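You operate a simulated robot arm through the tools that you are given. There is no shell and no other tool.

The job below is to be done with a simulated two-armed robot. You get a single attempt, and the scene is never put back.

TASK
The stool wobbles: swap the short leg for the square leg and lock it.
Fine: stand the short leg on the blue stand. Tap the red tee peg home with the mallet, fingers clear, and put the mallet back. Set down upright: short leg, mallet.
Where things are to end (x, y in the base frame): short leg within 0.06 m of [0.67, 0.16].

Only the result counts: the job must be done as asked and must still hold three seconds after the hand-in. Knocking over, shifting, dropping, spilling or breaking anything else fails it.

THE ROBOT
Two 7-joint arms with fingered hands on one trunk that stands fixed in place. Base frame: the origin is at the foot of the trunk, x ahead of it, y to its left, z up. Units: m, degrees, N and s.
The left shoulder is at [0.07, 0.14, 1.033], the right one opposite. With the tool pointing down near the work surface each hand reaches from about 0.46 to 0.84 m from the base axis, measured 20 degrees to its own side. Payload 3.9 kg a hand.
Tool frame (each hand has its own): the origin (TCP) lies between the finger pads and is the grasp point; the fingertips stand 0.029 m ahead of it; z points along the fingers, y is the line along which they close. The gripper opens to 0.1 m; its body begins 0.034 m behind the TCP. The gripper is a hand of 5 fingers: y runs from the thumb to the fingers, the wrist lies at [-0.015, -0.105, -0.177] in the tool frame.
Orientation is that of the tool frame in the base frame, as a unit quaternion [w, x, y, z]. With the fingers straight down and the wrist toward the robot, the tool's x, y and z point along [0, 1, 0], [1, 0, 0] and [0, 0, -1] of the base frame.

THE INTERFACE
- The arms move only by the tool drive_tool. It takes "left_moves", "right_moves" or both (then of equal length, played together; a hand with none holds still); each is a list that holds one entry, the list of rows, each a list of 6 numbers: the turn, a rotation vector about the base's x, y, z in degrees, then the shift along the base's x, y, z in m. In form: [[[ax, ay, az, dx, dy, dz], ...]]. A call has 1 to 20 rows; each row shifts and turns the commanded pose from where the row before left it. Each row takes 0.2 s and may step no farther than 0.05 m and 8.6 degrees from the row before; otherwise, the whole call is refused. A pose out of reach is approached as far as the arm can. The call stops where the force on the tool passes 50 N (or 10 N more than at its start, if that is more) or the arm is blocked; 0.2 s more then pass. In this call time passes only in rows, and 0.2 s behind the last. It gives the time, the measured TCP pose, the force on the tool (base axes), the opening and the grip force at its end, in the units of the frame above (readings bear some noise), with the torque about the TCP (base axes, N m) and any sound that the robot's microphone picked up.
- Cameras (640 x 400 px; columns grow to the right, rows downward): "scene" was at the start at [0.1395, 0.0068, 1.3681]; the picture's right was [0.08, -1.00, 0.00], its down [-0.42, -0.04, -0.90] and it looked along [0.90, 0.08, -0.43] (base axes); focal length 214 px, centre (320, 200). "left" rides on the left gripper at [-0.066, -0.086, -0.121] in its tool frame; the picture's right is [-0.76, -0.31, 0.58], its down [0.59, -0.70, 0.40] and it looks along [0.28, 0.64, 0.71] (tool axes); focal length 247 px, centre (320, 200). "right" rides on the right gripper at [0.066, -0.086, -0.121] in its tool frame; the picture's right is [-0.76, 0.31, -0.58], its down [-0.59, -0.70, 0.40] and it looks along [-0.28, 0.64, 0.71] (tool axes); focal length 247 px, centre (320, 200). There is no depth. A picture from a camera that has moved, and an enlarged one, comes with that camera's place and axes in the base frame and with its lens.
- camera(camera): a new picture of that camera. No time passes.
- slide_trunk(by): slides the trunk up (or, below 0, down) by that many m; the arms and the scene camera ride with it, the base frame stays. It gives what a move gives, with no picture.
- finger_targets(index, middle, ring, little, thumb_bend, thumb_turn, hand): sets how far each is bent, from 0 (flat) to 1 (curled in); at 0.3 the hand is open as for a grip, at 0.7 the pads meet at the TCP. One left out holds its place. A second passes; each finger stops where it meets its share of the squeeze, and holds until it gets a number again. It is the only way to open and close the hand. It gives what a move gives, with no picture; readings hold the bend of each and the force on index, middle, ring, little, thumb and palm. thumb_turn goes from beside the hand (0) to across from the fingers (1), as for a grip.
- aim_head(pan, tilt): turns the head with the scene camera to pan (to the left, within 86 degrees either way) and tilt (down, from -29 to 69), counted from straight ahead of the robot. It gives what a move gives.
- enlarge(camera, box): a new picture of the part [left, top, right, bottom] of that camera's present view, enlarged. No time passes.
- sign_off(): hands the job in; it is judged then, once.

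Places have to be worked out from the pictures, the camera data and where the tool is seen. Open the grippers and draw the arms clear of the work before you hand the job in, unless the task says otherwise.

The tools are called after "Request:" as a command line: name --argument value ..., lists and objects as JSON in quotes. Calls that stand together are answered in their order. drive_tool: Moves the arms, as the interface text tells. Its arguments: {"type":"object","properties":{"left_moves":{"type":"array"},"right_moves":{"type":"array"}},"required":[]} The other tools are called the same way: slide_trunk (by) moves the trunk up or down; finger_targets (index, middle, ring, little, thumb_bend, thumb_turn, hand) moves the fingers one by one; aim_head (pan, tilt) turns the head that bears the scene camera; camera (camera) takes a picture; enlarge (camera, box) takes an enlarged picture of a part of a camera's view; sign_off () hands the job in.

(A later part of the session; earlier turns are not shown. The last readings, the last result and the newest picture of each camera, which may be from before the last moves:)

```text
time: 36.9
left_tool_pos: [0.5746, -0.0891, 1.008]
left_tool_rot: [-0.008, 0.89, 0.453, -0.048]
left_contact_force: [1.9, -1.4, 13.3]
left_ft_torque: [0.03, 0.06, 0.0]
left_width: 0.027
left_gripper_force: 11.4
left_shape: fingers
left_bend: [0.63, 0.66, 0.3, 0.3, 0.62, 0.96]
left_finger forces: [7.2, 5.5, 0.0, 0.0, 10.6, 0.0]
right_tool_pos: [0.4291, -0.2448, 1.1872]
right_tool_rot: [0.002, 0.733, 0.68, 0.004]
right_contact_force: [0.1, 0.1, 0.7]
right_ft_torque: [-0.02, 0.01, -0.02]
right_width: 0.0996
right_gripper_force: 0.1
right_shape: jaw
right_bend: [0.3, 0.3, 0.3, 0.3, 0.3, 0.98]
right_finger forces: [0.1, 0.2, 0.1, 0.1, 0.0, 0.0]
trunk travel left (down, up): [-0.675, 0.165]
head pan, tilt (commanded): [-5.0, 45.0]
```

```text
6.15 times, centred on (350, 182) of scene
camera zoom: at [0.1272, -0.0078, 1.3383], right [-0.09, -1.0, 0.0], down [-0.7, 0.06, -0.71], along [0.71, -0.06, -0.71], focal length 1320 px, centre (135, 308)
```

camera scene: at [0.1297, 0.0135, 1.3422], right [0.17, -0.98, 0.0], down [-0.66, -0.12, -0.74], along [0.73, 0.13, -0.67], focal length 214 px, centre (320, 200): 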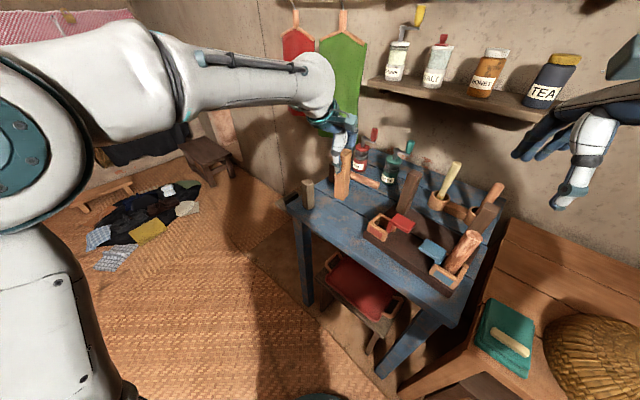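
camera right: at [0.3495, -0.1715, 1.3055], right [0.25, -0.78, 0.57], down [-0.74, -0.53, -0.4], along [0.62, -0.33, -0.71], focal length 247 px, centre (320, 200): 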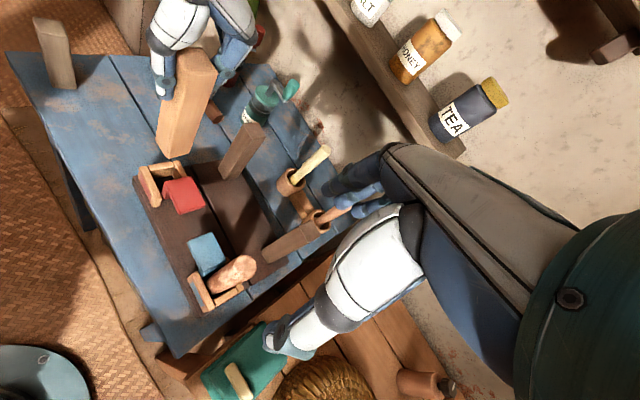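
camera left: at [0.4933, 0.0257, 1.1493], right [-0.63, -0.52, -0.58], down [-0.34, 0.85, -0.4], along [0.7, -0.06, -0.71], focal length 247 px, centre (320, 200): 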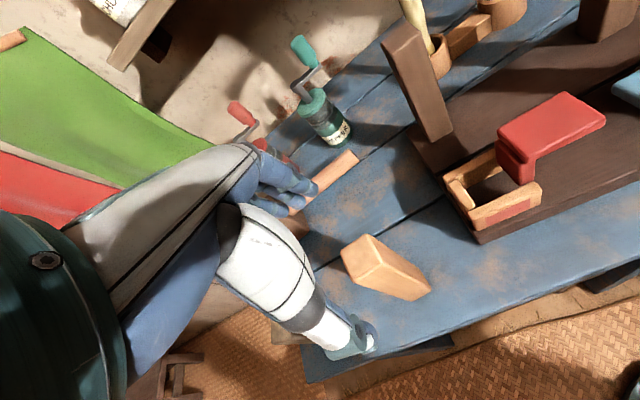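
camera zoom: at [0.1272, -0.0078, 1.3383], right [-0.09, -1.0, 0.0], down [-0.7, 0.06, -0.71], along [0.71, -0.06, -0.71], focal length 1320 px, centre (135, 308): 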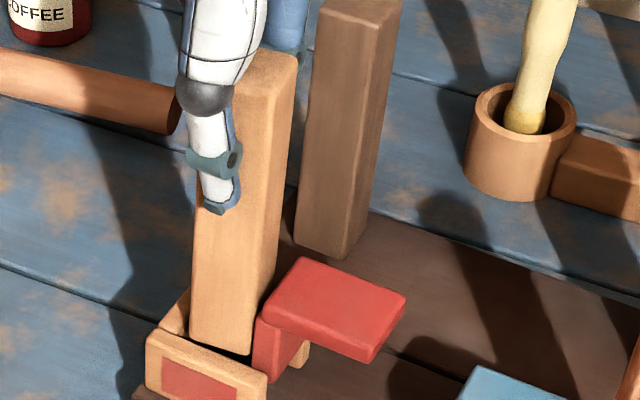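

Comparing the foot's front edge (direction ≈29°) with the socket wall (≈36°), the leg is yawed about 7° in the hand, so its left-front corner lands on the wall. I back up, yaw −7°, shift about 4 mm, and re-check.

Request:
drive_tool --left_moves '[[[0, 0, 0, 0, 0, 0.01], [0, 0, -3.5, -0.001, -0.0018, 0.003], [0, 0, -3.5, -0.001, -0.0017, 0]]]'

Request:
enlarge --camera "left" --box '[370, 190, 480, 310]'

Request:
enlarge --camera "right" --box '[135, 120, 215, 215]'

Request:
enlarge --camera "scene" --box '[325, 140, 375, 215]'

```text
time: 37.7
left_tool_pos: [0.5737, -0.092, 1.0176]
left_tool_rot: [-0.014, 0.917, 0.396, -0.047]
left_contact_force: [0.6, 0.3, -0.5]
left_ft_torque: [0.04, -0.04, -0.02]
left_width: 0.0271
left_gripper_force: 10.5
left_shape: fingers
left_bend: [0.63, 0.66, 0.3, 0.3, 0.62, 0.96]
left_finger forces: [6.2, 4.3, 0.0, 0.0, 10.5, 0.0]
right_tool_pos: [0.4307, -0.2433, 1.1845]
right_tool_rot: [0.0, 0.733, 0.68, 0.003]
right_contact_force: [0.8, 0.4, -0.5]
right_ft_torque: [0.0, 0.02, 0.01]
right_width: 0.0998
right_gripper_force: 0.1
right_shape: jaw
right_bend: [0.3, 0.3, 0.3, 0.3, 0.3, 0.98]
right_finger forces: [0.1, 0.1, 0.0, 0.1, 0.1, 0.0]
trunk travel left (down, up): [-0.675, 0.165]
head pan, tilt (commanded): [-5.0, 45.0]
```

```text
3.33 times, centred on (425, 250) of left
camera zoom: at [0.4778, -0.0787, 1.1484], right [-0.8, -0.35, -0.5], down [-0.15, 0.91, -0.4], along [0.59, -0.24, -0.77], focal length 823 px, centre (-30, 33)
```

zoom: 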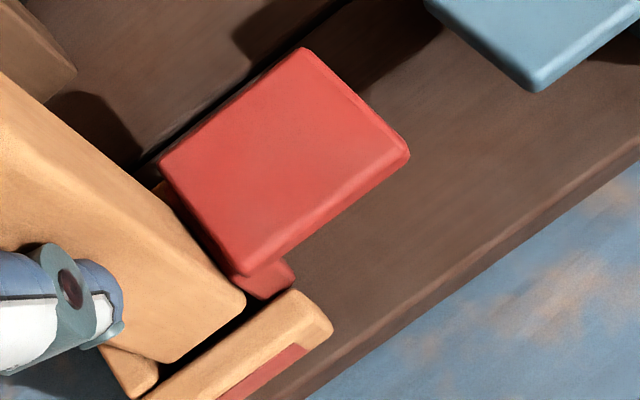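

```text
4.21 times, centred on (175, 168) of right
camera zoom: at [0.35, -0.1717, 1.3053], right [0.25, -0.78, 0.57], down [-0.74, -0.53, -0.4], along [0.62, -0.33, -0.71], focal length 1040 px, centre (930, 337)
```

zoom: 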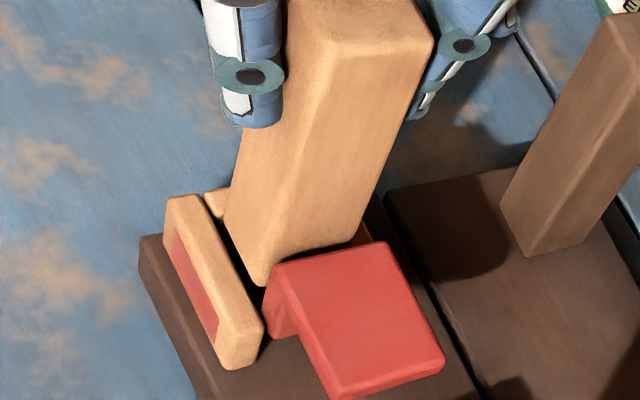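

```text
5.33 times, centred on (350, 178) of scene
camera zoom: at [0.1295, -0.0079, 1.3377], right [-0.09, -1.0, 0.0], down [-0.7, 0.06, -0.71], along [0.7, -0.06, -0.71], focal length 1144 px, centre (160, 320)
```

zoom: 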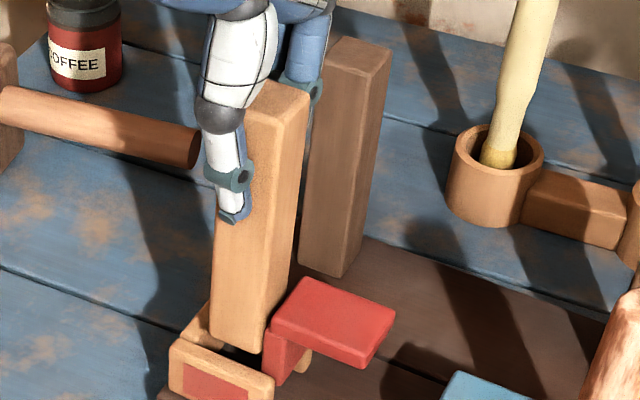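

After the yaw correction, a residual error of about 4° remains by the edge directions. I apply −4° more with a small shift, then lower gently.

Request:
drive_tool --left_moves '[[[0, 0, -4, -0.0013, -0.0021, 0], [0, 0, 0, 0, 0, -0.004], [0, 0, 0, 0, 0, -0.004], [0, 0, 0, 0, 0, -0.004]]]'

Request:
enlarge --camera "left" --box '[370, 190, 480, 310]'

Request:
enlarge --camera "right" --box '[135, 140, 205, 215]'

Request:
enlarge --camera "scene" --box '[325, 150, 375, 215]'

```text
time: 38.7
left_tool_pos: [0.572, -0.0944, 1.0092]
left_tool_rot: [-0.013, 0.929, 0.366, -0.046]
left_contact_force: [2.6, 0.8, 11.3]
left_ft_torque: [0.08, 0.0, 0.03]
left_width: 0.0272
left_gripper_force: 11.5
left_shape: fingers
left_bend: [0.63, 0.66, 0.3, 0.3, 0.62, 0.96]
left_finger forces: [7.0, 5.5, 0.0, 0.0, 10.9, 0.1]
right_tool_pos: [0.4286, -0.2444, 1.1867]
right_tool_rot: [0.0, 0.733, 0.681, 0.004]
right_contact_force: [0.3, -0.5, 0.5]
right_ft_torque: [0.0, 0.02, 0.02]
right_width: 0.0998
right_gripper_force: 0.0
right_shape: jaw
right_bend: [0.3, 0.3, 0.3, 0.3, 0.3, 0.98]
right_finger forces: [0.0, 0.1, 0.0, 0.1, 0.0, 0.0]
trunk travel left (down, up): [-0.675, 0.165]
head pan, tilt (commanded): [-5.0, 45.0]
```

```text
3.33 times, centred on (425, 250) of left
camera zoom: at [0.4766, -0.0737, 1.1393], right [-0.81, -0.3, -0.5], down [-0.09, 0.91, -0.4], along [0.57, -0.28, -0.77], focal length 823 px, centre (-30, 33)
```

zoom: 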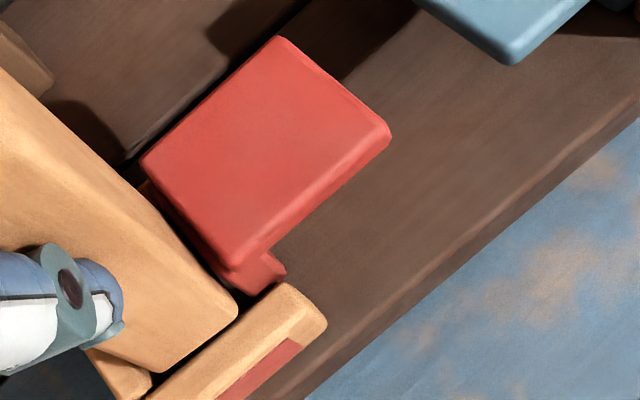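

```text
5.33 times, centred on (170, 178) of right
camera zoom: at [0.3481, -0.1713, 1.3062], right [0.25, -0.78, 0.58], down [-0.74, -0.53, -0.4], along [0.62, -0.33, -0.71], focal length 1317 px, centre (1120, 320)
```

zoom: 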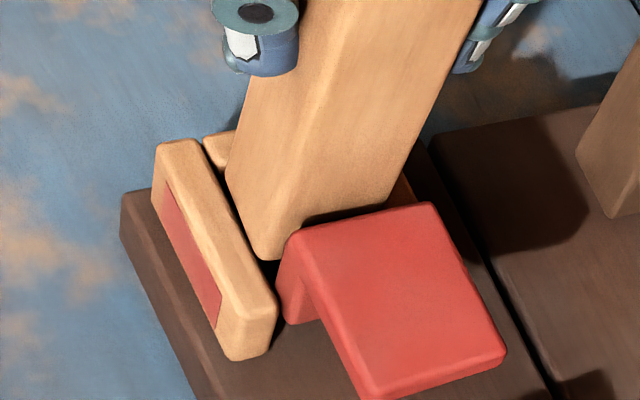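

```text
6.15 times, centred on (350, 182) of scene
camera zoom: at [0.1276, -0.0074, 1.3382], right [-0.09, -1.0, 0.0], down [-0.7, 0.06, -0.71], along [0.71, -0.06, -0.71], focal length 1320 px, centre (135, 308)
```

zoom: 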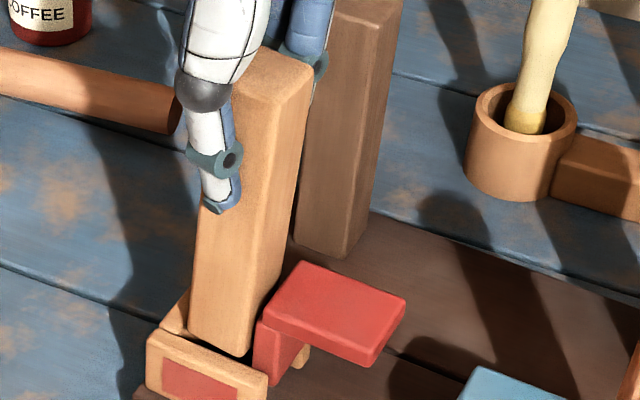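

The left view shows the leg now parallel to the socket, but its front edge lies on the front wall's inner edge (0–1 mm gap) with about 4 mm free at left and 3 mm at the blade. I back up, correct a 2° lean, and shift 3.5 mm toward the back wall.

Request:
drive_tool --left_moves '[[[0, 0, 0, 0, 0, 0.01], [-1.6, 1.2, 0, 0.0055, 0.0017, 0.002]]]'

Request:
enlarge --camera "left" --box '[380, 210, 450, 300]'

Request:
enlarge --camera "right" --box '[145, 150, 195, 210]'

Request:
enlarge --camera "scene" --box '[325, 140, 375, 215]'

```text
time: 39.3
left_tool_pos: [0.5773, -0.092, 1.0173]
left_tool_rot: [-0.007, 0.93, 0.363, -0.062]
left_contact_force: [-0.5, 0.4, -1.4]
left_ft_torque: [0.05, -0.03, 0.01]
left_width: 0.0272
left_gripper_force: 10.8
left_shape: fingers
left_bend: [0.63, 0.66, 0.3, 0.3, 0.62, 0.96]
left_finger forces: [6.4, 4.1, 0.0, 0.0, 10.6, 0.1]
right_tool_pos: [0.4317, -0.2438, 1.1846]
right_tool_rot: [0.0, 0.733, 0.68, 0.002]
right_contact_force: [0.5, -0.4, -0.4]
right_ft_torque: [-0.03, -0.01, 0.0]
right_width: 0.0996
right_gripper_force: 0.0
right_shape: jaw
right_bend: [0.3, 0.3, 0.3, 0.3, 0.3, 0.98]
right_finger forces: [0.1, 0.1, 0.0, 0.0, 0.0, 0.0]
trunk travel left (down, up): [-0.675, 0.165]
head pan, tilt (commanded): [-5.0, 45.0]
```

```text
4.44 times, centred on (415, 255) of left
camera zoom: at [0.4857, -0.0682, 1.1497], right [-0.83, -0.31, -0.47], down [-0.09, 0.9, -0.42], along [0.55, -0.3, -0.78], focal length 1098 px, centre (-102, -44)
```

zoom: 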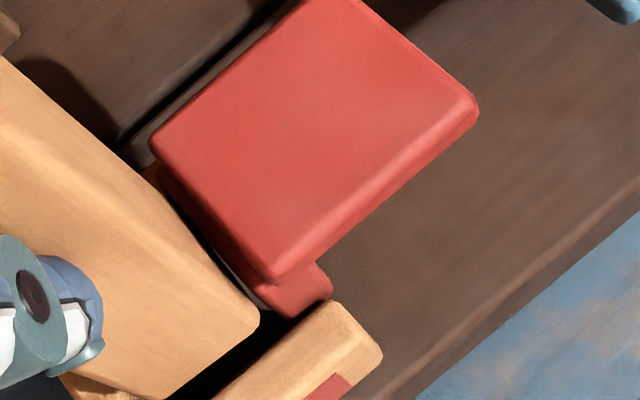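

```text
6.67 times, centred on (170, 180) of right
camera zoom: at [0.3497, -0.1712, 1.3054], right [0.25, -0.78, 0.57], down [-0.74, -0.53, -0.4], along [0.62, -0.33, -0.71], focal length 1646 px, centre (1320, 333)
```

zoom: 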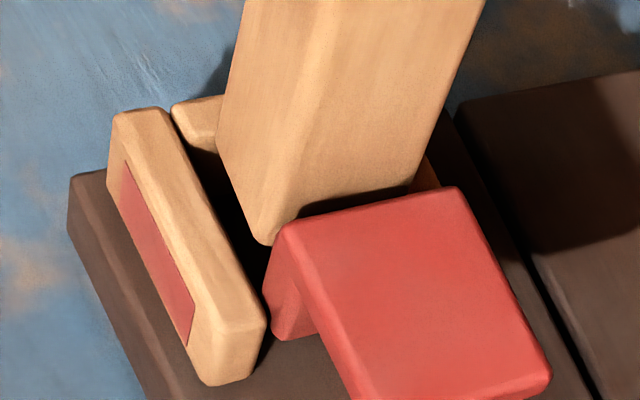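

```text
5.33 times, centred on (350, 178) of scene
camera zoom: at [0.1293, -0.0073, 1.3377], right [-0.09, -1.0, 0.0], down [-0.7, 0.06, -0.71], along [0.7, -0.06, -0.71], focal length 1144 px, centre (160, 320)
```

zoom: 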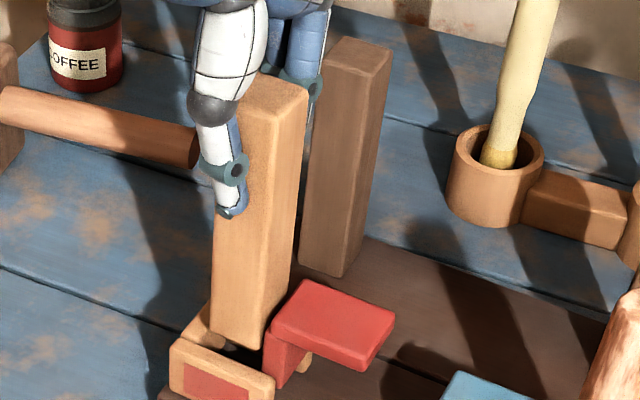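

The foot is now parallel to the socket (36°), with about 5 mm gaps front and back. The views also suggest it slipped up about 6 mm in the grip, so its foot is at about 0.891. I shift 2 mm toward the blade and lower again.

Request:
drive_tool --left_moves '[[[0, 0, 0, -0.0012, -0.0016, 0], [0, 0, 0, 0, 0, -0.004], [0, 0, 0, 0, 0, -0.004], [0, 0, 0, 0, 0, -0.004]]]'

Request:
enlarge --camera "left" --box '[380, 210, 450, 300]'

Request:
enlarge --camera "right" --box '[145, 150, 195, 210]'

Request:
enlarge --camera "scene" --box '[325, 140, 375, 215]'

```text
time: 40.3
left_tool_pos: [0.576, -0.0941, 1.0063]
left_tool_rot: [-0.006, 0.929, 0.365, -0.063]
left_contact_force: [1.2, 0.5, -0.1]
left_ft_torque: [0.1, -0.08, -0.01]
left_width: 0.0273
left_gripper_force: 10.9
left_shape: fingers
left_bend: [0.63, 0.66, 0.3, 0.3, 0.62, 0.96]
left_finger forces: [6.5, 4.4, 0.0, 0.0, 10.6, 0.0]
right_tool_pos: [0.4313, -0.2437, 1.186]
right_tool_rot: [-0.001, 0.733, 0.68, 0.004]
right_contact_force: [-0.2, 0.0, 0.0]
right_ft_torque: [0.0, -0.02, 0.01]
right_width: 0.0997
right_gripper_force: 0.0
right_shape: jaw
right_bend: [0.3, 0.3, 0.3, 0.3, 0.3, 0.98]
right_finger forces: [0.1, 0.1, 0.1, 0.0, 0.0, 0.0]
trunk travel left (down, up): [-0.675, 0.165]
head pan, tilt (commanded): [-5.0, 45.0]
```

```text
4.44 times, centred on (415, 255) of left
camera zoom: at [0.4844, -0.0707, 1.1385], right [-0.83, -0.31, -0.47], down [-0.09, 0.9, -0.42], along [0.55, -0.3, -0.78], focal length 1098 px, centre (-102, -44)
```

zoom: 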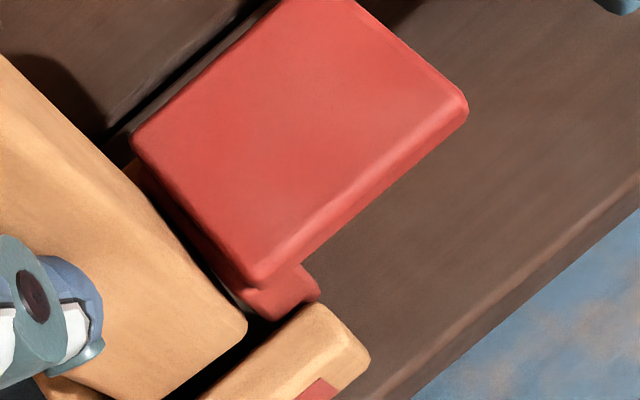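

```text
6.67 times, centred on (170, 180) of right
camera zoom: at [0.3496, -0.1717, 1.3054], right [0.25, -0.78, 0.57], down [-0.74, -0.53, -0.4], along [0.62, -0.33, -0.71], focal length 1646 px, centre (1320, 333)
```

zoom: 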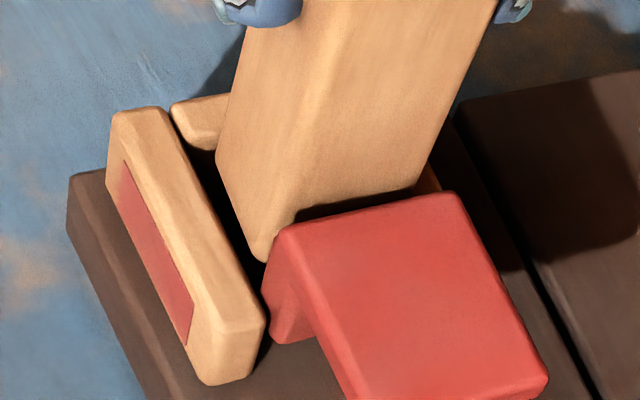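

```text
5.33 times, centred on (350, 178) of scene
camera zoom: at [0.1291, -0.0078, 1.3378], right [-0.09, -1.0, 0.0], down [-0.7, 0.06, -0.71], along [0.7, -0.06, -0.71], focal length 1144 px, centre (160, 320)
```

zoom: 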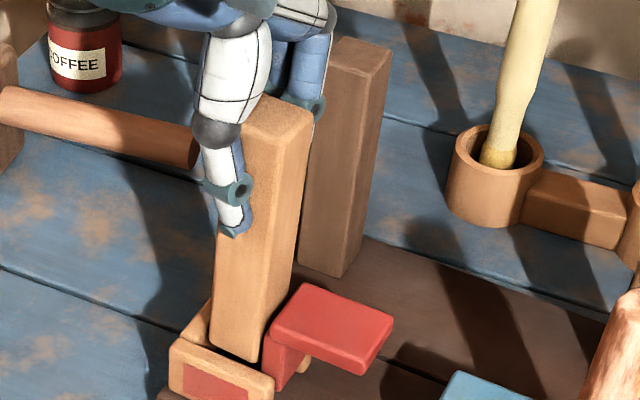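

There is no vertical contact now at TCP z=1.006, and the foot is dropping inside the walls. I continue down gently.

Request:
drive_tool --left_moves '[[[0, 0, 0, 0, 0, -0.004], [0, 0, 0, 0, 0, -0.004], [0, 0, 0, 0, 0, -0.004]]]'

Request:
enlarge --camera "right" --box '[145, 150, 195, 210]'

Request:
enlarge --camera "scene" --box '[325, 140, 375, 215]'

```text
time: 41.1
left_tool_pos: [0.576, -0.094, 0.9945]
left_tool_rot: [-0.007, 0.929, 0.365, -0.062]
left_contact_force: [1.6, 0.2, -0.3]
left_ft_torque: [0.06, -0.06, 0.02]
left_width: 0.0271
left_gripper_force: 10.4
left_shape: fingers
left_bend: [0.63, 0.66, 0.3, 0.3, 0.62, 0.96]
left_finger forces: [6.3, 4.3, 0.0, 0.0, 10.6, 0.0]
right_tool_pos: [0.4301, -0.2436, 1.1849]
right_tool_rot: [-0.001, 0.733, 0.68, 0.003]
right_contact_force: [-0.2, -0.1, 0.7]
right_ft_torque: [0.02, 0.0, 0.01]
right_width: 0.0997
right_gripper_force: 0.0
right_shape: jaw
right_bend: [0.3, 0.3, 0.3, 0.3, 0.3, 0.98]
right_finger forces: [0.0, 0.0, 0.0, 0.1, 0.0, 0.0]
trunk travel left (down, up): [-0.675, 0.165]
head pan, tilt (commanded): [-5.0, 45.0]
```

```text
6.67 times, centred on (170, 180) of right
camera zoom: at [0.3496, -0.1717, 1.3054], right [0.25, -0.78, 0.57], down [-0.74, -0.53, -0.4], along [0.62, -0.33, -0.71], focal length 1646 px, centre (1320, 333)
```

zoom: 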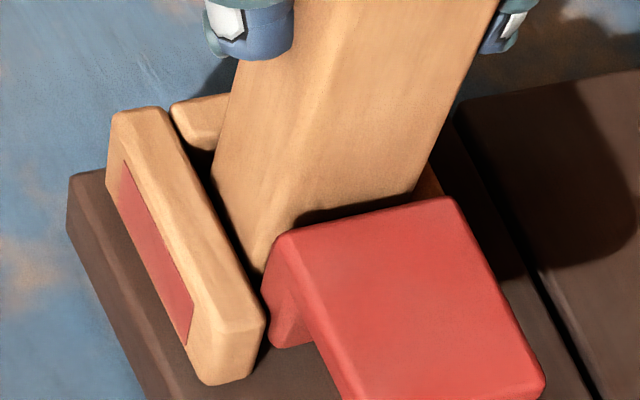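

```text
5.33 times, centred on (350, 178) of scene
camera zoom: at [0.1291, -0.0078, 1.3378], right [-0.09, -1.0, 0.0], down [-0.7, 0.06, -0.71], along [0.7, -0.06, -0.71], focal length 1144 px, centre (160, 320)
```

zoom: 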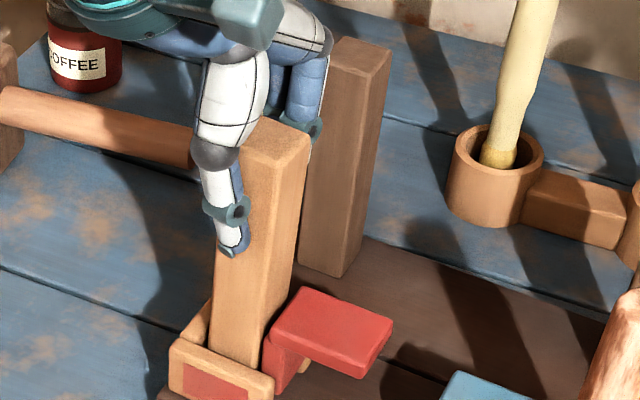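

The leg is going into the socket, with its foot now below the wall tops and force near zero. I keep lowering toward the seat floor.

Request:
drive_tool --left_moves '[[[0, 0, 0, 0, 0, -0.004], [0, 0, 0, 0, 0, -0.004], [0, 0, 0, 0, 0, -0.004], [0, 0, 0, 0, 0, -0.003]]]'

Request:
enlarge --camera "scene" --box '[325, 140, 375, 215]'

Request:
enlarge --camera "right" --box '[135, 120, 215, 215]'

```text
time: 42.1
left_tool_pos: [0.5761, -0.0951, 0.9795]
left_tool_rot: [-0.006, 0.929, 0.364, -0.062]
left_contact_force: [0.8, 1.6, -0.3]
left_ft_torque: [0.04, -0.06, 0.0]
left_width: 0.0274
left_gripper_force: 10.7
left_shape: fingers
left_bend: [0.63, 0.66, 0.3, 0.3, 0.62, 0.96]
left_finger forces: [6.3, 4.3, 0.1, 0.1, 10.7, 0.0]
right_tool_pos: [0.4314, -0.2435, 1.1851]
right_tool_rot: [0.0, 0.733, 0.68, 0.003]
right_contact_force: [0.3, 0.3, -0.5]
right_ft_torque: [0.0, 0.02, 0.01]
right_width: 0.0997
right_gripper_force: 0.2
right_shape: jaw
right_bend: [0.3, 0.3, 0.3, 0.3, 0.3, 0.98]
right_finger forces: [0.0, 0.0, 0.0, 0.0, 0.1, 0.1]
trunk travel left (down, up): [-0.675, 0.165]
head pan, tilt (commanded): [-5.0, 45.0]
```

```text
5.33 times, centred on (350, 178) of scene
camera zoom: at [0.1291, -0.0078, 1.3378], right [-0.09, -1.0, 0.0], down [-0.7, 0.06, -0.71], along [0.7, -0.06, -0.71], focal length 1144 px, centre (160, 320)
```

zoom: 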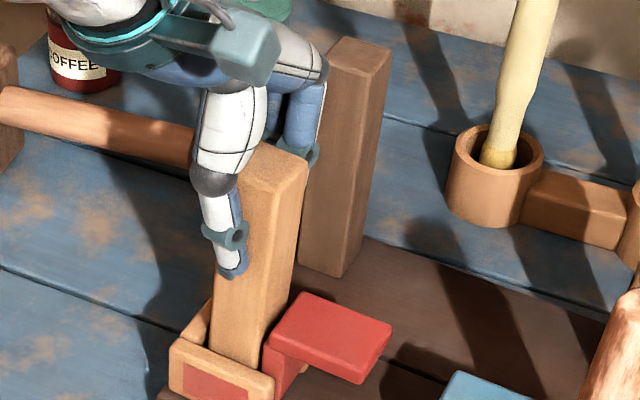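

```text
4.21 times, centred on (175, 168) of right
camera zoom: at [0.3496, -0.1716, 1.3054], right [0.25, -0.78, 0.57], down [-0.74, -0.53, -0.4], along [0.62, -0.33, -0.71], focal length 1040 px, centre (930, 337)
```

zoom: 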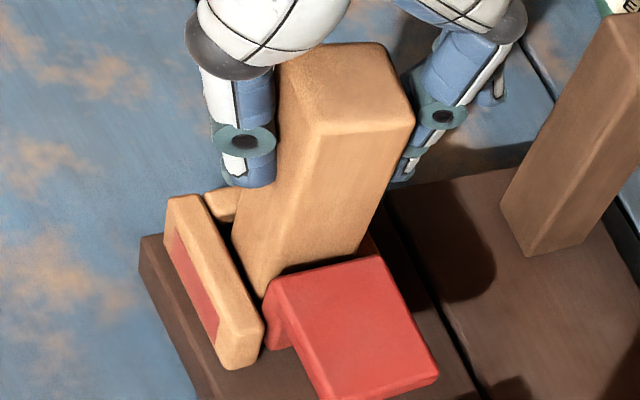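

The leg is nearly seated, but the red plate has sunk by about 1 cm, dragged by the leg rubbing on its blade. I ease the leg 2 mm away from the blade and then finish lowering.

Request:
drive_tool --left_moves '[[[0, 0, 0, 0.0012, 0.0016, 0], [0, 0, 0, 0, 0, -0.003]]]'

Request:
enlarge --camera "scene" --box '[325, 140, 375, 215]'

Request:
enlarge --camera "left" --box '[370, 190, 480, 310]'

```text
time: 42.7
left_tool_pos: [0.5766, -0.0929, 0.9769]
left_tool_rot: [-0.007, 0.929, 0.364, -0.062]
left_contact_force: [1.3, 1.2, -1.0]
left_ft_torque: [0.03, -0.02, -0.02]
left_width: 0.0272
left_gripper_force: 11.1
left_shape: fingers
left_bend: [0.63, 0.66, 0.3, 0.3, 0.62, 0.96]
left_finger forces: [6.4, 4.3, 0.0, 0.1, 10.6, 0.0]
right_tool_pos: [0.4304, -0.2443, 1.1854]
right_tool_rot: [-0.001, 0.733, 0.68, 0.004]
right_contact_force: [0.9, 0.3, 0.5]
right_ft_torque: [0.01, 0.01, 0.03]
right_width: 0.0996
right_gripper_force: 0.2
right_shape: jaw
right_bend: [0.3, 0.3, 0.3, 0.3, 0.3, 0.98]
right_finger forces: [0.1, 0.0, 0.0, 0.0, 0.1, 0.0]
trunk travel left (down, up): [-0.675, 0.165]
head pan, tilt (commanded): [-5.0, 45.0]
```

```text
5.33 times, centred on (350, 178) of scene
camera zoom: at [0.129, -0.0079, 1.3378], right [-0.09, -1.0, 0.0], down [-0.7, 0.06, -0.71], along [0.7, -0.06, -0.71], focal length 1144 px, centre (160, 320)
```

zoom: 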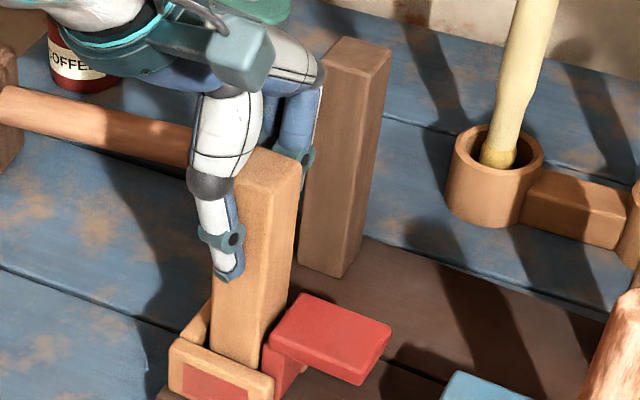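

```text
3.33 times, centred on (425, 250) of left
camera zoom: at [0.4857, -0.0692, 1.1079], right [-0.83, -0.31, -0.47], down [-0.1, 0.9, -0.42], along [0.55, -0.3, -0.78], focal length 823 px, centre (-30, 33)
```

zoom: 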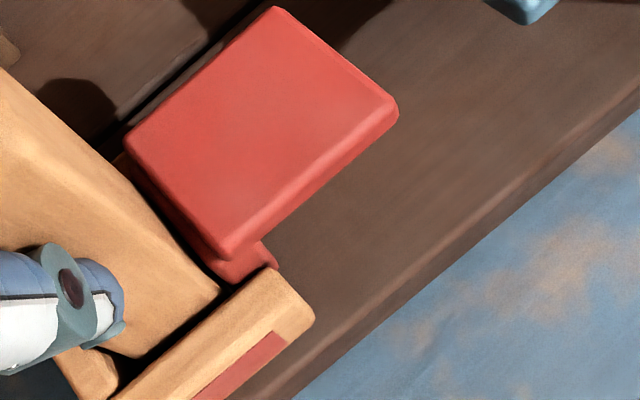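

The leg is deep in the socket. I continue down in 2 mm steps until the seat floor is felt.

Request:
drive_tool --left_moves '[[[0, 0, 0, 0, 0, -0.002], [0, 0, 0, 0, 0, -0.002], [0, 0, 0, 0, 0, -0.002]]]'

```text
time: 43.5
left_tool_pos: [0.5753, -0.0923, 0.9732]
left_tool_rot: [-0.004, 0.929, 0.364, -0.06]
left_contact_force: [0.3, 1.9, 10.9]
left_ft_torque: [0.08, 0.05, 0.0]
left_width: 0.0272
left_gripper_force: 12.0
left_shape: fingers
left_bend: [0.64, 0.66, 0.3, 0.3, 0.62, 0.96]
left_finger forces: [6.3, 4.7, 0.1, 0.0, 11.6, 0.0]
right_tool_pos: [0.4291, -0.2439, 1.1868]
right_tool_rot: [0.001, 0.733, 0.681, 0.003]
right_contact_force: [-0.1, 1.3, 0.0]
right_ft_torque: [-0.02, -0.02, 0.02]
right_width: 0.1
right_gripper_force: 0.0
right_shape: jaw
right_bend: [0.3, 0.3, 0.3, 0.3, 0.3, 0.98]
right_finger forces: [0.0, 0.0, 0.1, 0.0, 0.0, 0.0]
trunk travel left (down, up): [-0.675, 0.165]
head pan, tilt (commanded): [-5.0, 45.0]
```

The floor is felt: 11 N at TCP z=0.973, so the square leg is seated at full depth. I release it gently.

Request:
finger_targets --hand "left" --index 0.52 --middle 0.52 --thumb_bend 0.52

Request:
enlarge --camera "scene" --box '[325, 140, 375, 215]'

Request:
enlarge --camera "right" --box '[135, 120, 215, 215]'

```text
time: 44.5
left_tool_pos: [0.5772, -0.0922, 0.9709]
left_tool_rot: [-0.007, 0.929, 0.364, -0.062]
left_contact_force: [-0.3, -0.9, 0.6]
left_ft_torque: [0.01, 0.02, 0.02]
left_width: 0.0452
left_gripper_force: 0.0
left_shape: fingers
left_bend: [0.52, 0.52, 0.3, 0.3, 0.52, 0.97]
left_finger forces: [0.0, 0.0, 0.0, 0.1, 0.0, 0.0]
right_tool_pos: [0.431, -0.2431, 1.1859]
right_tool_rot: [-0.001, 0.734, 0.679, 0.003]
right_contact_force: [-0.5, 0.3, -0.2]
right_ft_torque: [-0.01, -0.01, -0.01]
right_width: 0.0998
right_gripper_force: 0.0
right_shape: jaw
right_bend: [0.3, 0.3, 0.3, 0.3, 0.3, 0.98]
right_finger forces: [0.0, 0.0, 0.0, 0.0, 0.1, 0.1]
trunk travel left (down, up): [-0.675, 0.165]
head pan, tilt (commanded): [-5.0, 45.0]
```

```text
5.33 times, centred on (350, 178) of scene
camera zoom: at [0.1286, -0.0079, 1.3379], right [-0.09, -1.0, 0.0], down [-0.7, 0.06, -0.71], along [0.7, -0.06, -0.71], focal length 1144 px, centre (160, 320)
```

zoom: 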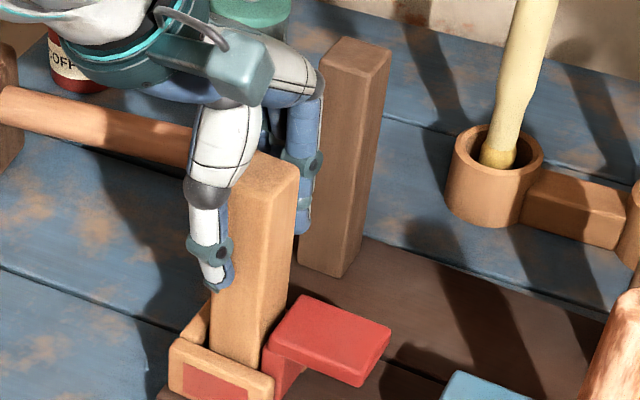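

```text
4.21 times, centred on (175, 168) of right
camera zoom: at [0.3491, -0.1718, 1.3056], right [0.25, -0.78, 0.57], down [-0.74, -0.53, -0.4], along [0.62, -0.33, -0.71], focal length 1040 px, centre (930, 337)
```

zoom: 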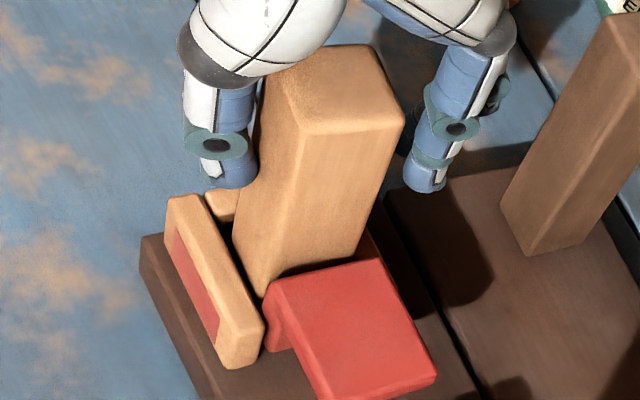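

The leg stands free in the socket. I open the fingers a bit more and lift straight up.

Request:
finger_targets --hand "left" --index 0.4 --middle 0.4 --thumb_bend 0.38

Request:
drive_tool --left_moves '[[[0, 0, 0, 0, 0, 0.02], [0, 0, 0, 0, 0, 0.03], [0, 0, 0, 0, 0, 0.04], [0, 0, 0, 0, 0, 0.04], [0, 0, 0, 0, 0, 0.03]]]'

Request:
enlarge --camera "scene" --box '[290, 110, 410, 235]'

Request:
enlarge --camera "right" --box '[110, 60, 230, 225]'

Request:
enlarge --camera "left" --box '[340, 170, 520, 330]'

```text
time: 45.5
left_tool_pos: [0.5767, -0.0943, 0.9705]
left_tool_rot: [-0.006, 0.929, 0.364, -0.063]
left_contact_force: [0.5, -0.2, 0.7]
left_ft_torque: [-0.01, 0.04, 0.02]
left_width: 0.0768
left_gripper_force: 0.1
left_shape: fingers
left_bend: [0.4, 0.4, 0.3, 0.3, 0.38, 0.97]
left_finger forces: [0.0, 0.0, 0.1, 0.0, 0.1, 0.0]
right_tool_pos: [0.4305, -0.244, 1.1852]
right_tool_rot: [-0.001, 0.733, 0.68, 0.004]
right_contact_force: [0.9, 0.3, -0.6]
right_ft_torque: [-0.02, 0.0, 0.02]
right_width: 0.0996
right_gripper_force: 0.0
right_shape: jaw
right_bend: [0.3, 0.3, 0.3, 0.3, 0.3, 0.98]
right_finger forces: [0.0, 0.0, 0.1, 0.0, 0.0, 0.0]
trunk travel left (down, up): [-0.675, 0.165]
head pan, tilt (commanded): [-5.0, 45.0]
```

```text
time: 46.7
left_tool_pos: [0.5771, -0.094, 1.1318]
left_tool_rot: [-0.007, 0.929, 0.363, -0.063]
left_contact_force: [-0.2, 0.1, 0.4]
left_ft_torque: [-0.01, -0.02, -0.02]
left_width: 0.0769
left_gripper_force: 0.1
left_shape: fingers
left_bend: [0.4, 0.4, 0.3, 0.3, 0.38, 0.98]
left_finger forces: [0.0, 0.0, 0.0, 0.0, 0.0, 0.1]
right_tool_pos: [0.4296, -0.2453, 1.1852]
right_tool_rot: [0.0, 0.733, 0.68, 0.003]
right_contact_force: [0.4, 0.1, 0.3]
right_ft_torque: [-0.01, -0.01, -0.01]
right_width: 0.0999
right_gripper_force: 0.1
right_shape: jaw
right_bend: [0.3, 0.3, 0.3, 0.3, 0.3, 0.98]
right_finger forces: [0.0, 0.0, 0.0, 0.1, 0.0, 0.0]
trunk travel left (down, up): [-0.675, 0.165]
head pan, tilt (commanded): [-5.0, 45.0]
```

```text
3.20 times, centred on (350, 172) of scene
camera zoom: at [0.1286, -0.0082, 1.3378], right [-0.09, -1.0, 0.0], down [-0.7, 0.06, -0.71], along [0.7, -0.06, -0.71], focal length 686 px, centre (224, 288)
```

zoom: 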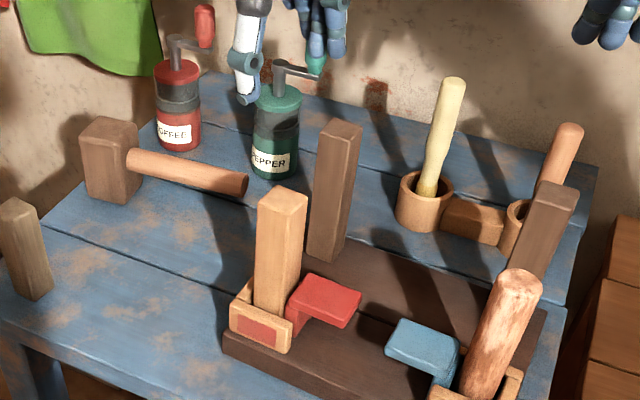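

```text
2.42 times, centred on (170, 142) of right
camera zoom: at [0.3491, -0.1721, 1.3055], right [0.25, -0.78, 0.57], down [-0.74, -0.53, -0.4], along [0.62, -0.33, -0.71], focal length 599 px, centre (684, 339)
```

zoom: 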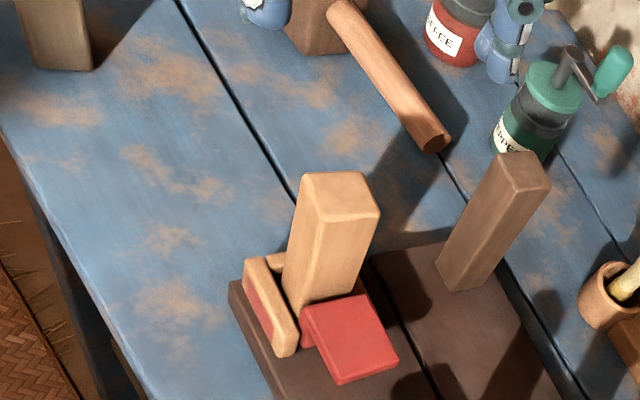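

```text
2.50 times, centred on (430, 250) of left
camera zoom: at [0.4855, -0.0695, 1.2623], right [-0.83, -0.31, -0.47], down [-0.1, 0.9, -0.42], along [0.55, -0.3, -0.78], focal length 617 px, centre (45, 75)
```

zoom: 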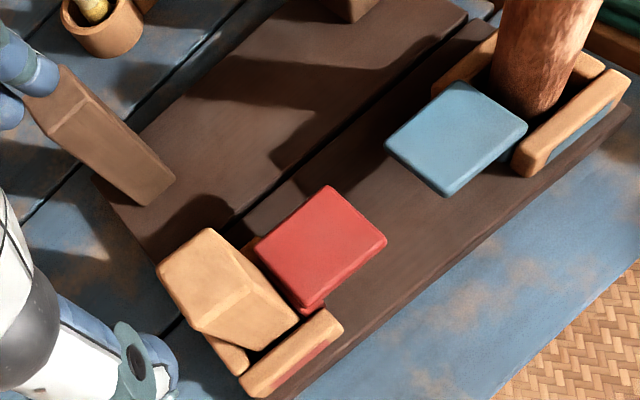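

The square leg stands upright in the socket and the red peg is still about 2 cm proud (plate top ≈0.914 against the blue plate's 0.895). Next is the mallet, so I take close views of it to measure the handle.

Request:
enlarge --camera "scene" --box '[275, 135, 345, 190]'

Request:
enlarge --camera "right" --box '[130, 0, 260, 140]'

Request:
camera --camera "left"

```text
7.27 times, centred on (310, 162) of scene
camera zoom: at [0.1286, -0.0082, 1.3378], right [-0.09, -1.0, 0.0], down [-0.7, 0.06, -0.71], along [0.7, -0.06, -0.71], focal length 1560 px, centre (393, 473)
```

zoom: 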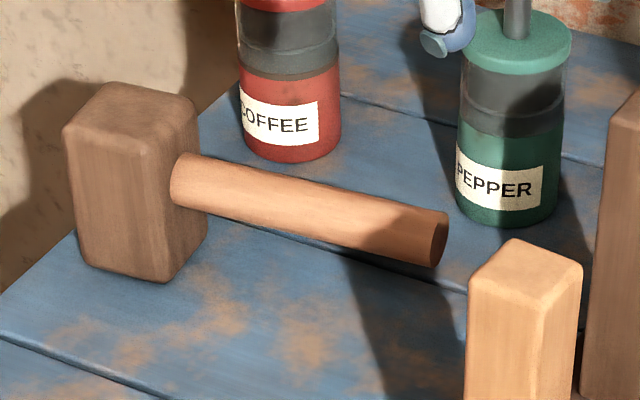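

```text
2.86 times, centred on (195, 70) of right
camera zoom: at [0.3491, -0.1721, 1.3055], right [0.25, -0.78, 0.57], down [-0.74, -0.53, -0.4], along [0.62, -0.33, -0.71], focal length 706 px, centre (677, 571)
```

zoom: 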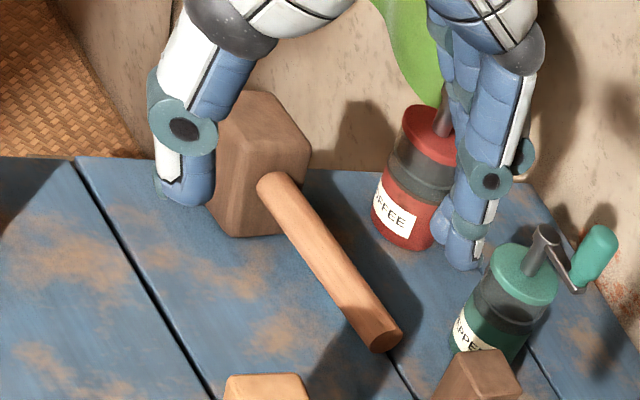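

```text
taken
camera left: at [0.4855, -0.0695, 1.2623], right [-0.83, -0.31, -0.47], down [-0.1, 0.9, -0.42], along [0.55, -0.3, -0.78], focal length 247 px, centre (320, 200)
```

left: 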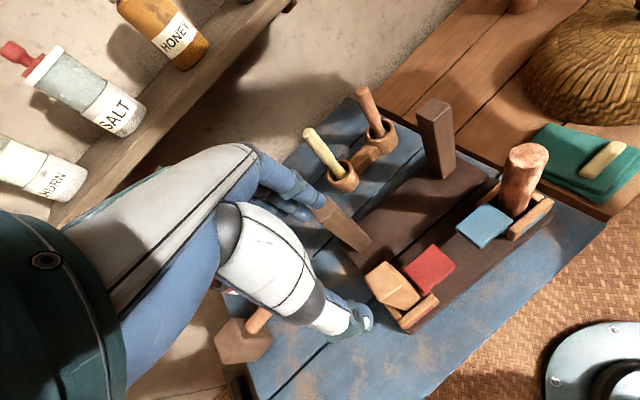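

The mallet handle axis runs from about (0.826, 0.042) to (0.764, −0.087) at z≈0.866, with the head 87 mm tall. I open the left hand and move it behind and above the handle, turning it to yaw −26° with a 15° forward tilt, and raise the right hand out of the way.

Request:
finger_targets --hand "left" --index 0.3 --middle 0.3 --ring 0.3 --little 0.3 --thumb_bend 0.3

Request:
drive_tool --left_moves '[[[-1.47, -4.71, 5.55, 0.0339, 0.0182, -0.0162], [-1.47, -4.71, 5.55, 0.0339, 0.0182, -0.0162], [-1.47, -4.71, 5.55, 0.0339, 0.0182, -0.0162], [-1.47, -4.71, 5.55, 0.0339, 0.0182, -0.0162], [0, 0, 0, 0.0339, 0.0182, -0.0162]]]' --right_moves '[[[0, 0, 0, 0, -0.01, 0.02], [0, 0, 0, 0, -0.01, 0.02], [0, 0, 0, 0, -0.01, 0.02], [0, 0, 0, 0, -0.01, 0.02], [0, 0, 0, 0, -0.01, 0.02]]]'

Request:
aim_head --pan 0 --tilt 40

Request:
camera --camera "scene"

Request:
camera --camera "left"

Request:
camera --camera "right"

```text
time: 47.7
left_tool_pos: [0.5768, -0.0934, 1.1305]
left_tool_rot: [-0.007, 0.929, 0.364, -0.062]
left_contact_force: [-0.2, -0.5, -0.6]
left_ft_torque: [0.0, 0.0, 0.0]
left_width: 0.0986
left_gripper_force: 0.1
left_shape: fingers
left_bend: [0.3, 0.3, 0.3, 0.3, 0.3, 0.98]
left_finger forces: [0.1, 0.0, 0.0, 0.1, 0.0, 0.1]
right_tool_pos: [0.4303, -0.2442, 1.186]
right_tool_rot: [-0.001, 0.734, 0.68, 0.003]
right_contact_force: [0.0, 0.7, 0.4]
right_ft_torque: [0.0, -0.01, -0.01]
right_width: 0.0998
right_gripper_force: 0.0
right_shape: jaw
right_bend: [0.3, 0.3, 0.3, 0.3, 0.3, 0.98]
right_finger forces: [0.1, 0.0, 0.0, 0.0, 0.0, 0.1]
trunk travel left (down, up): [-0.675, 0.165]
head pan, tilt (commanded): [-5.0, 45.0]
```

```text
time: 48.9
left_tool_pos: [0.7483, -0.0008, 1.0487]
left_tool_rot: [0.112, 0.839, 0.528, 0.07]
left_contact_force: [0.3, -0.2, -0.1]
left_ft_torque: [-0.07, 0.0, 0.02]
left_width: 0.0985
left_gripper_force: 0.1
left_shape: fingers
left_bend: [0.3, 0.3, 0.3, 0.3, 0.3, 0.98]
left_finger forces: [0.0, 0.1, 0.1, 0.0, 0.0, 0.1]
right_tool_pos: [0.4324, -0.2233, 1.212]
right_tool_rot: [-0.001, 0.733, 0.68, 0.002]
right_contact_force: [0.9, -0.3, 0.1]
right_ft_torque: [-0.02, 0.04, -0.02]
right_width: 0.1001
right_gripper_force: 0.1
right_shape: jaw
right_bend: [0.3, 0.3, 0.3, 0.3, 0.3, 0.98]
right_finger forces: [0.1, 0.0, 0.0, 0.0, 0.0, 0.0]
right hand out of reach, approached as far as the arm can: row 1, 2, 3, 4, 5
trunk travel left (down, up): [-0.675, 0.165]
head pan, tilt (commanded): [-5.0, 45.0]
```

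```text
time: 49.6
left_tool_pos: [0.746, -0.0029, 1.0497]
left_tool_rot: [0.112, 0.839, 0.527, 0.072]
left_contact_force: [-0.4, 0.8, 0.4]
left_ft_torque: [-0.02, 0.02, -0.01]
left_width: 0.0984
left_gripper_force: 0.0
left_shape: fingers
left_bend: [0.3, 0.3, 0.3, 0.3, 0.3, 0.98]
left_finger forces: [0.1, 0.0, 0.1, 0.0, 0.0, 0.0]
right_tool_pos: [0.4305, -0.2249, 1.2107]
right_tool_rot: [0.0, 0.733, 0.681, 0.003]
right_contact_force: [0.8, -0.5, 0.8]
right_ft_torque: [0.0, -0.01, -0.04]
right_width: 0.0998
right_gripper_force: 0.1
right_shape: jaw
right_bend: [0.3, 0.3, 0.3, 0.3, 0.3, 0.98]
right_finger forces: [0.1, 0.0, 0.1, 0.0, 0.0, 0.1]
trunk travel left (down, up): [-0.675, 0.165]
head pan, tilt (commanded): [0.0, 40.0]
```

```text
taken
camera scene: at [0.1324, -0.0012, 1.3451], right [0.0, -1.0, 0.0], down [-0.64, 0.0, -0.77], along [0.77, 0.0, -0.64], focal length 214 px, centre (320, 200)
```

scene: 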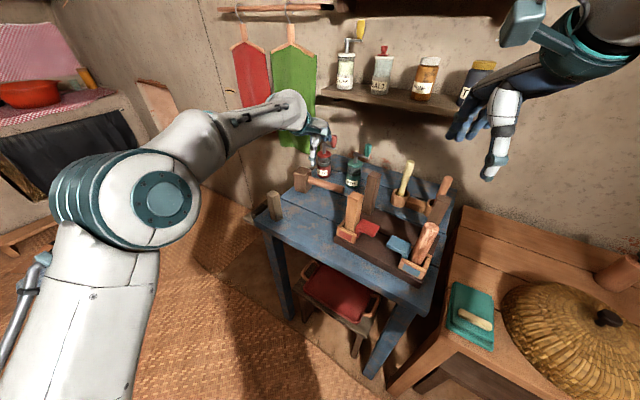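

```text
taken
camera left: at [0.6131, -0.0105, 1.1439], right [-0.46, -0.62, -0.64], down [-0.26, 0.78, -0.57], along [0.85, -0.09, -0.52], focal length 247 px, centre (320, 200)
```

left: 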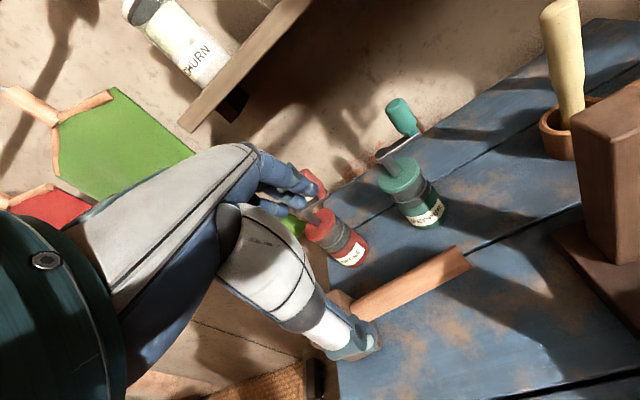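

```text
taken
camera right: at [0.3484, -0.1524, 1.3319], right [0.25, -0.78, 0.57], down [-0.74, -0.53, -0.41], along [0.62, -0.33, -0.71], focal length 247 px, centre (320, 200)
```

right: 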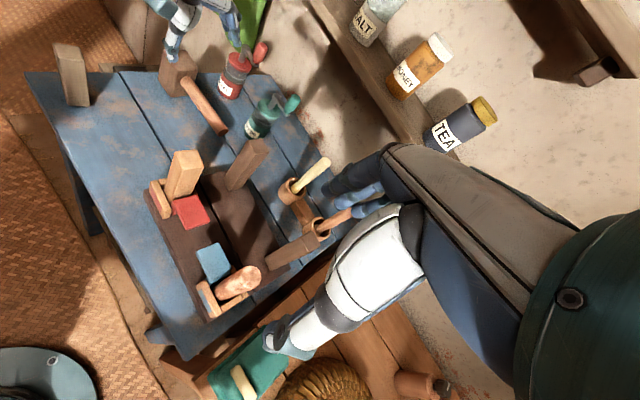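

The left hand is behind and above the mallet handle, and its fingers will stay about 4 cm clear of the coffee grinder's crank knob at about (0.90, −0.05). I approach along the tool axis by 12 cm and check.

Request:
drive_tool --left_moves '[[[0, 0, 0, 0.0093, -0.0045, -0.0386], [0, 0, 0, 0.0093, -0.0045, -0.0386], [0, 0, 0, 0.0093, -0.0045, -0.0386]]]'

Request:
enlarge --camera "scene" --box '[260, 110, 400, 240]'

Request:
enlarge --camera "right" --box '[110, 0, 310, 150]'

Request:
camera --camera "left"

```text
time: 50.4
left_tool_pos: [0.775, -0.0154, 0.9335]
left_tool_rot: [0.111, 0.839, 0.528, 0.071]
left_contact_force: [0.0, 0.6, 0.0]
left_ft_torque: [0.01, 0.01, 0.01]
left_width: 0.0985
left_gripper_force: 0.1
left_shape: fingers
left_bend: [0.3, 0.3, 0.3, 0.3, 0.3, 0.98]
left_finger forces: [0.0, 0.1, 0.0, 0.1, 0.1, 0.1]
right_tool_pos: [0.4323, -0.2248, 1.2115]
right_tool_rot: [-0.001, 0.733, 0.68, 0.003]
right_contact_force: [0.0, 0.4, 0.1]
right_ft_torque: [0.0, 0.01, 0.0]
right_width: 0.0999
right_gripper_force: 0.1
right_shape: jaw
right_bend: [0.3, 0.3, 0.3, 0.3, 0.3, 0.98]
right_finger forces: [0.0, 0.0, 0.0, 0.0, 0.1, 0.0]
trunk travel left (down, up): [-0.675, 0.165]
head pan, tilt (commanded): [0.0, 40.0]
```

```text
3.08 times, centred on (330, 175) of scene
camera zoom: at [0.1344, -0.0009, 1.345], right [0.0, -1.0, 0.0], down [-0.64, 0.0, -0.77], along [0.77, 0.0, -0.64], focal length 660 px, centre (289, 277)
```

zoom: 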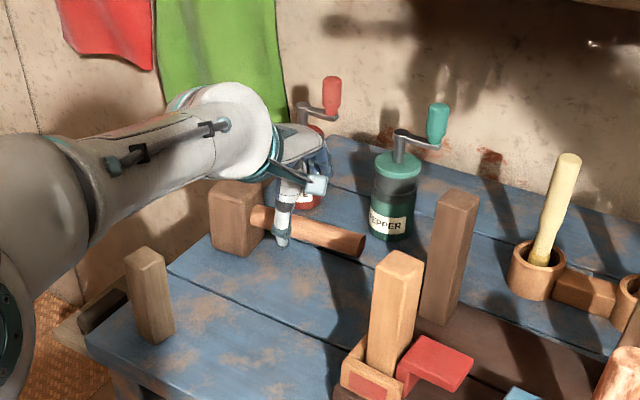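

```text
2.67 times, centred on (210, 75) of right
camera zoom: at [0.3504, -0.1522, 1.3314], right [0.25, -0.78, 0.57], down [-0.74, -0.53, -0.4], along [0.62, -0.33, -0.71], focal length 659 px, centre (613, 533)
```

zoom: 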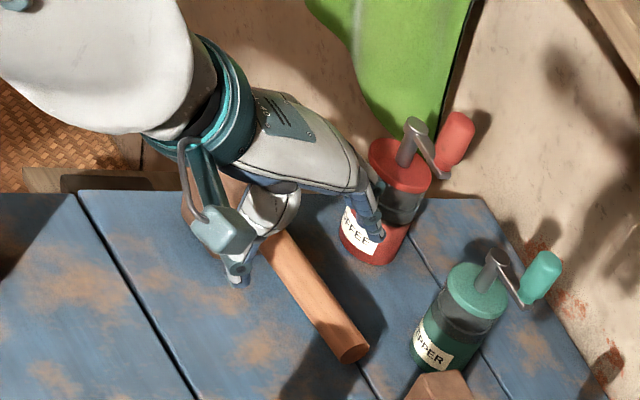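

```text
taken
camera left: at [0.6431, -0.0239, 1.0274], right [-0.46, -0.62, -0.64], down [-0.26, 0.78, -0.57], along [0.85, -0.09, -0.52], focal length 247 px, centre (320, 200)
```

left: 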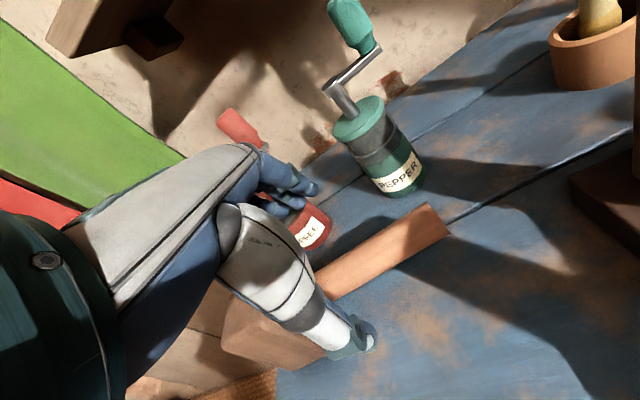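

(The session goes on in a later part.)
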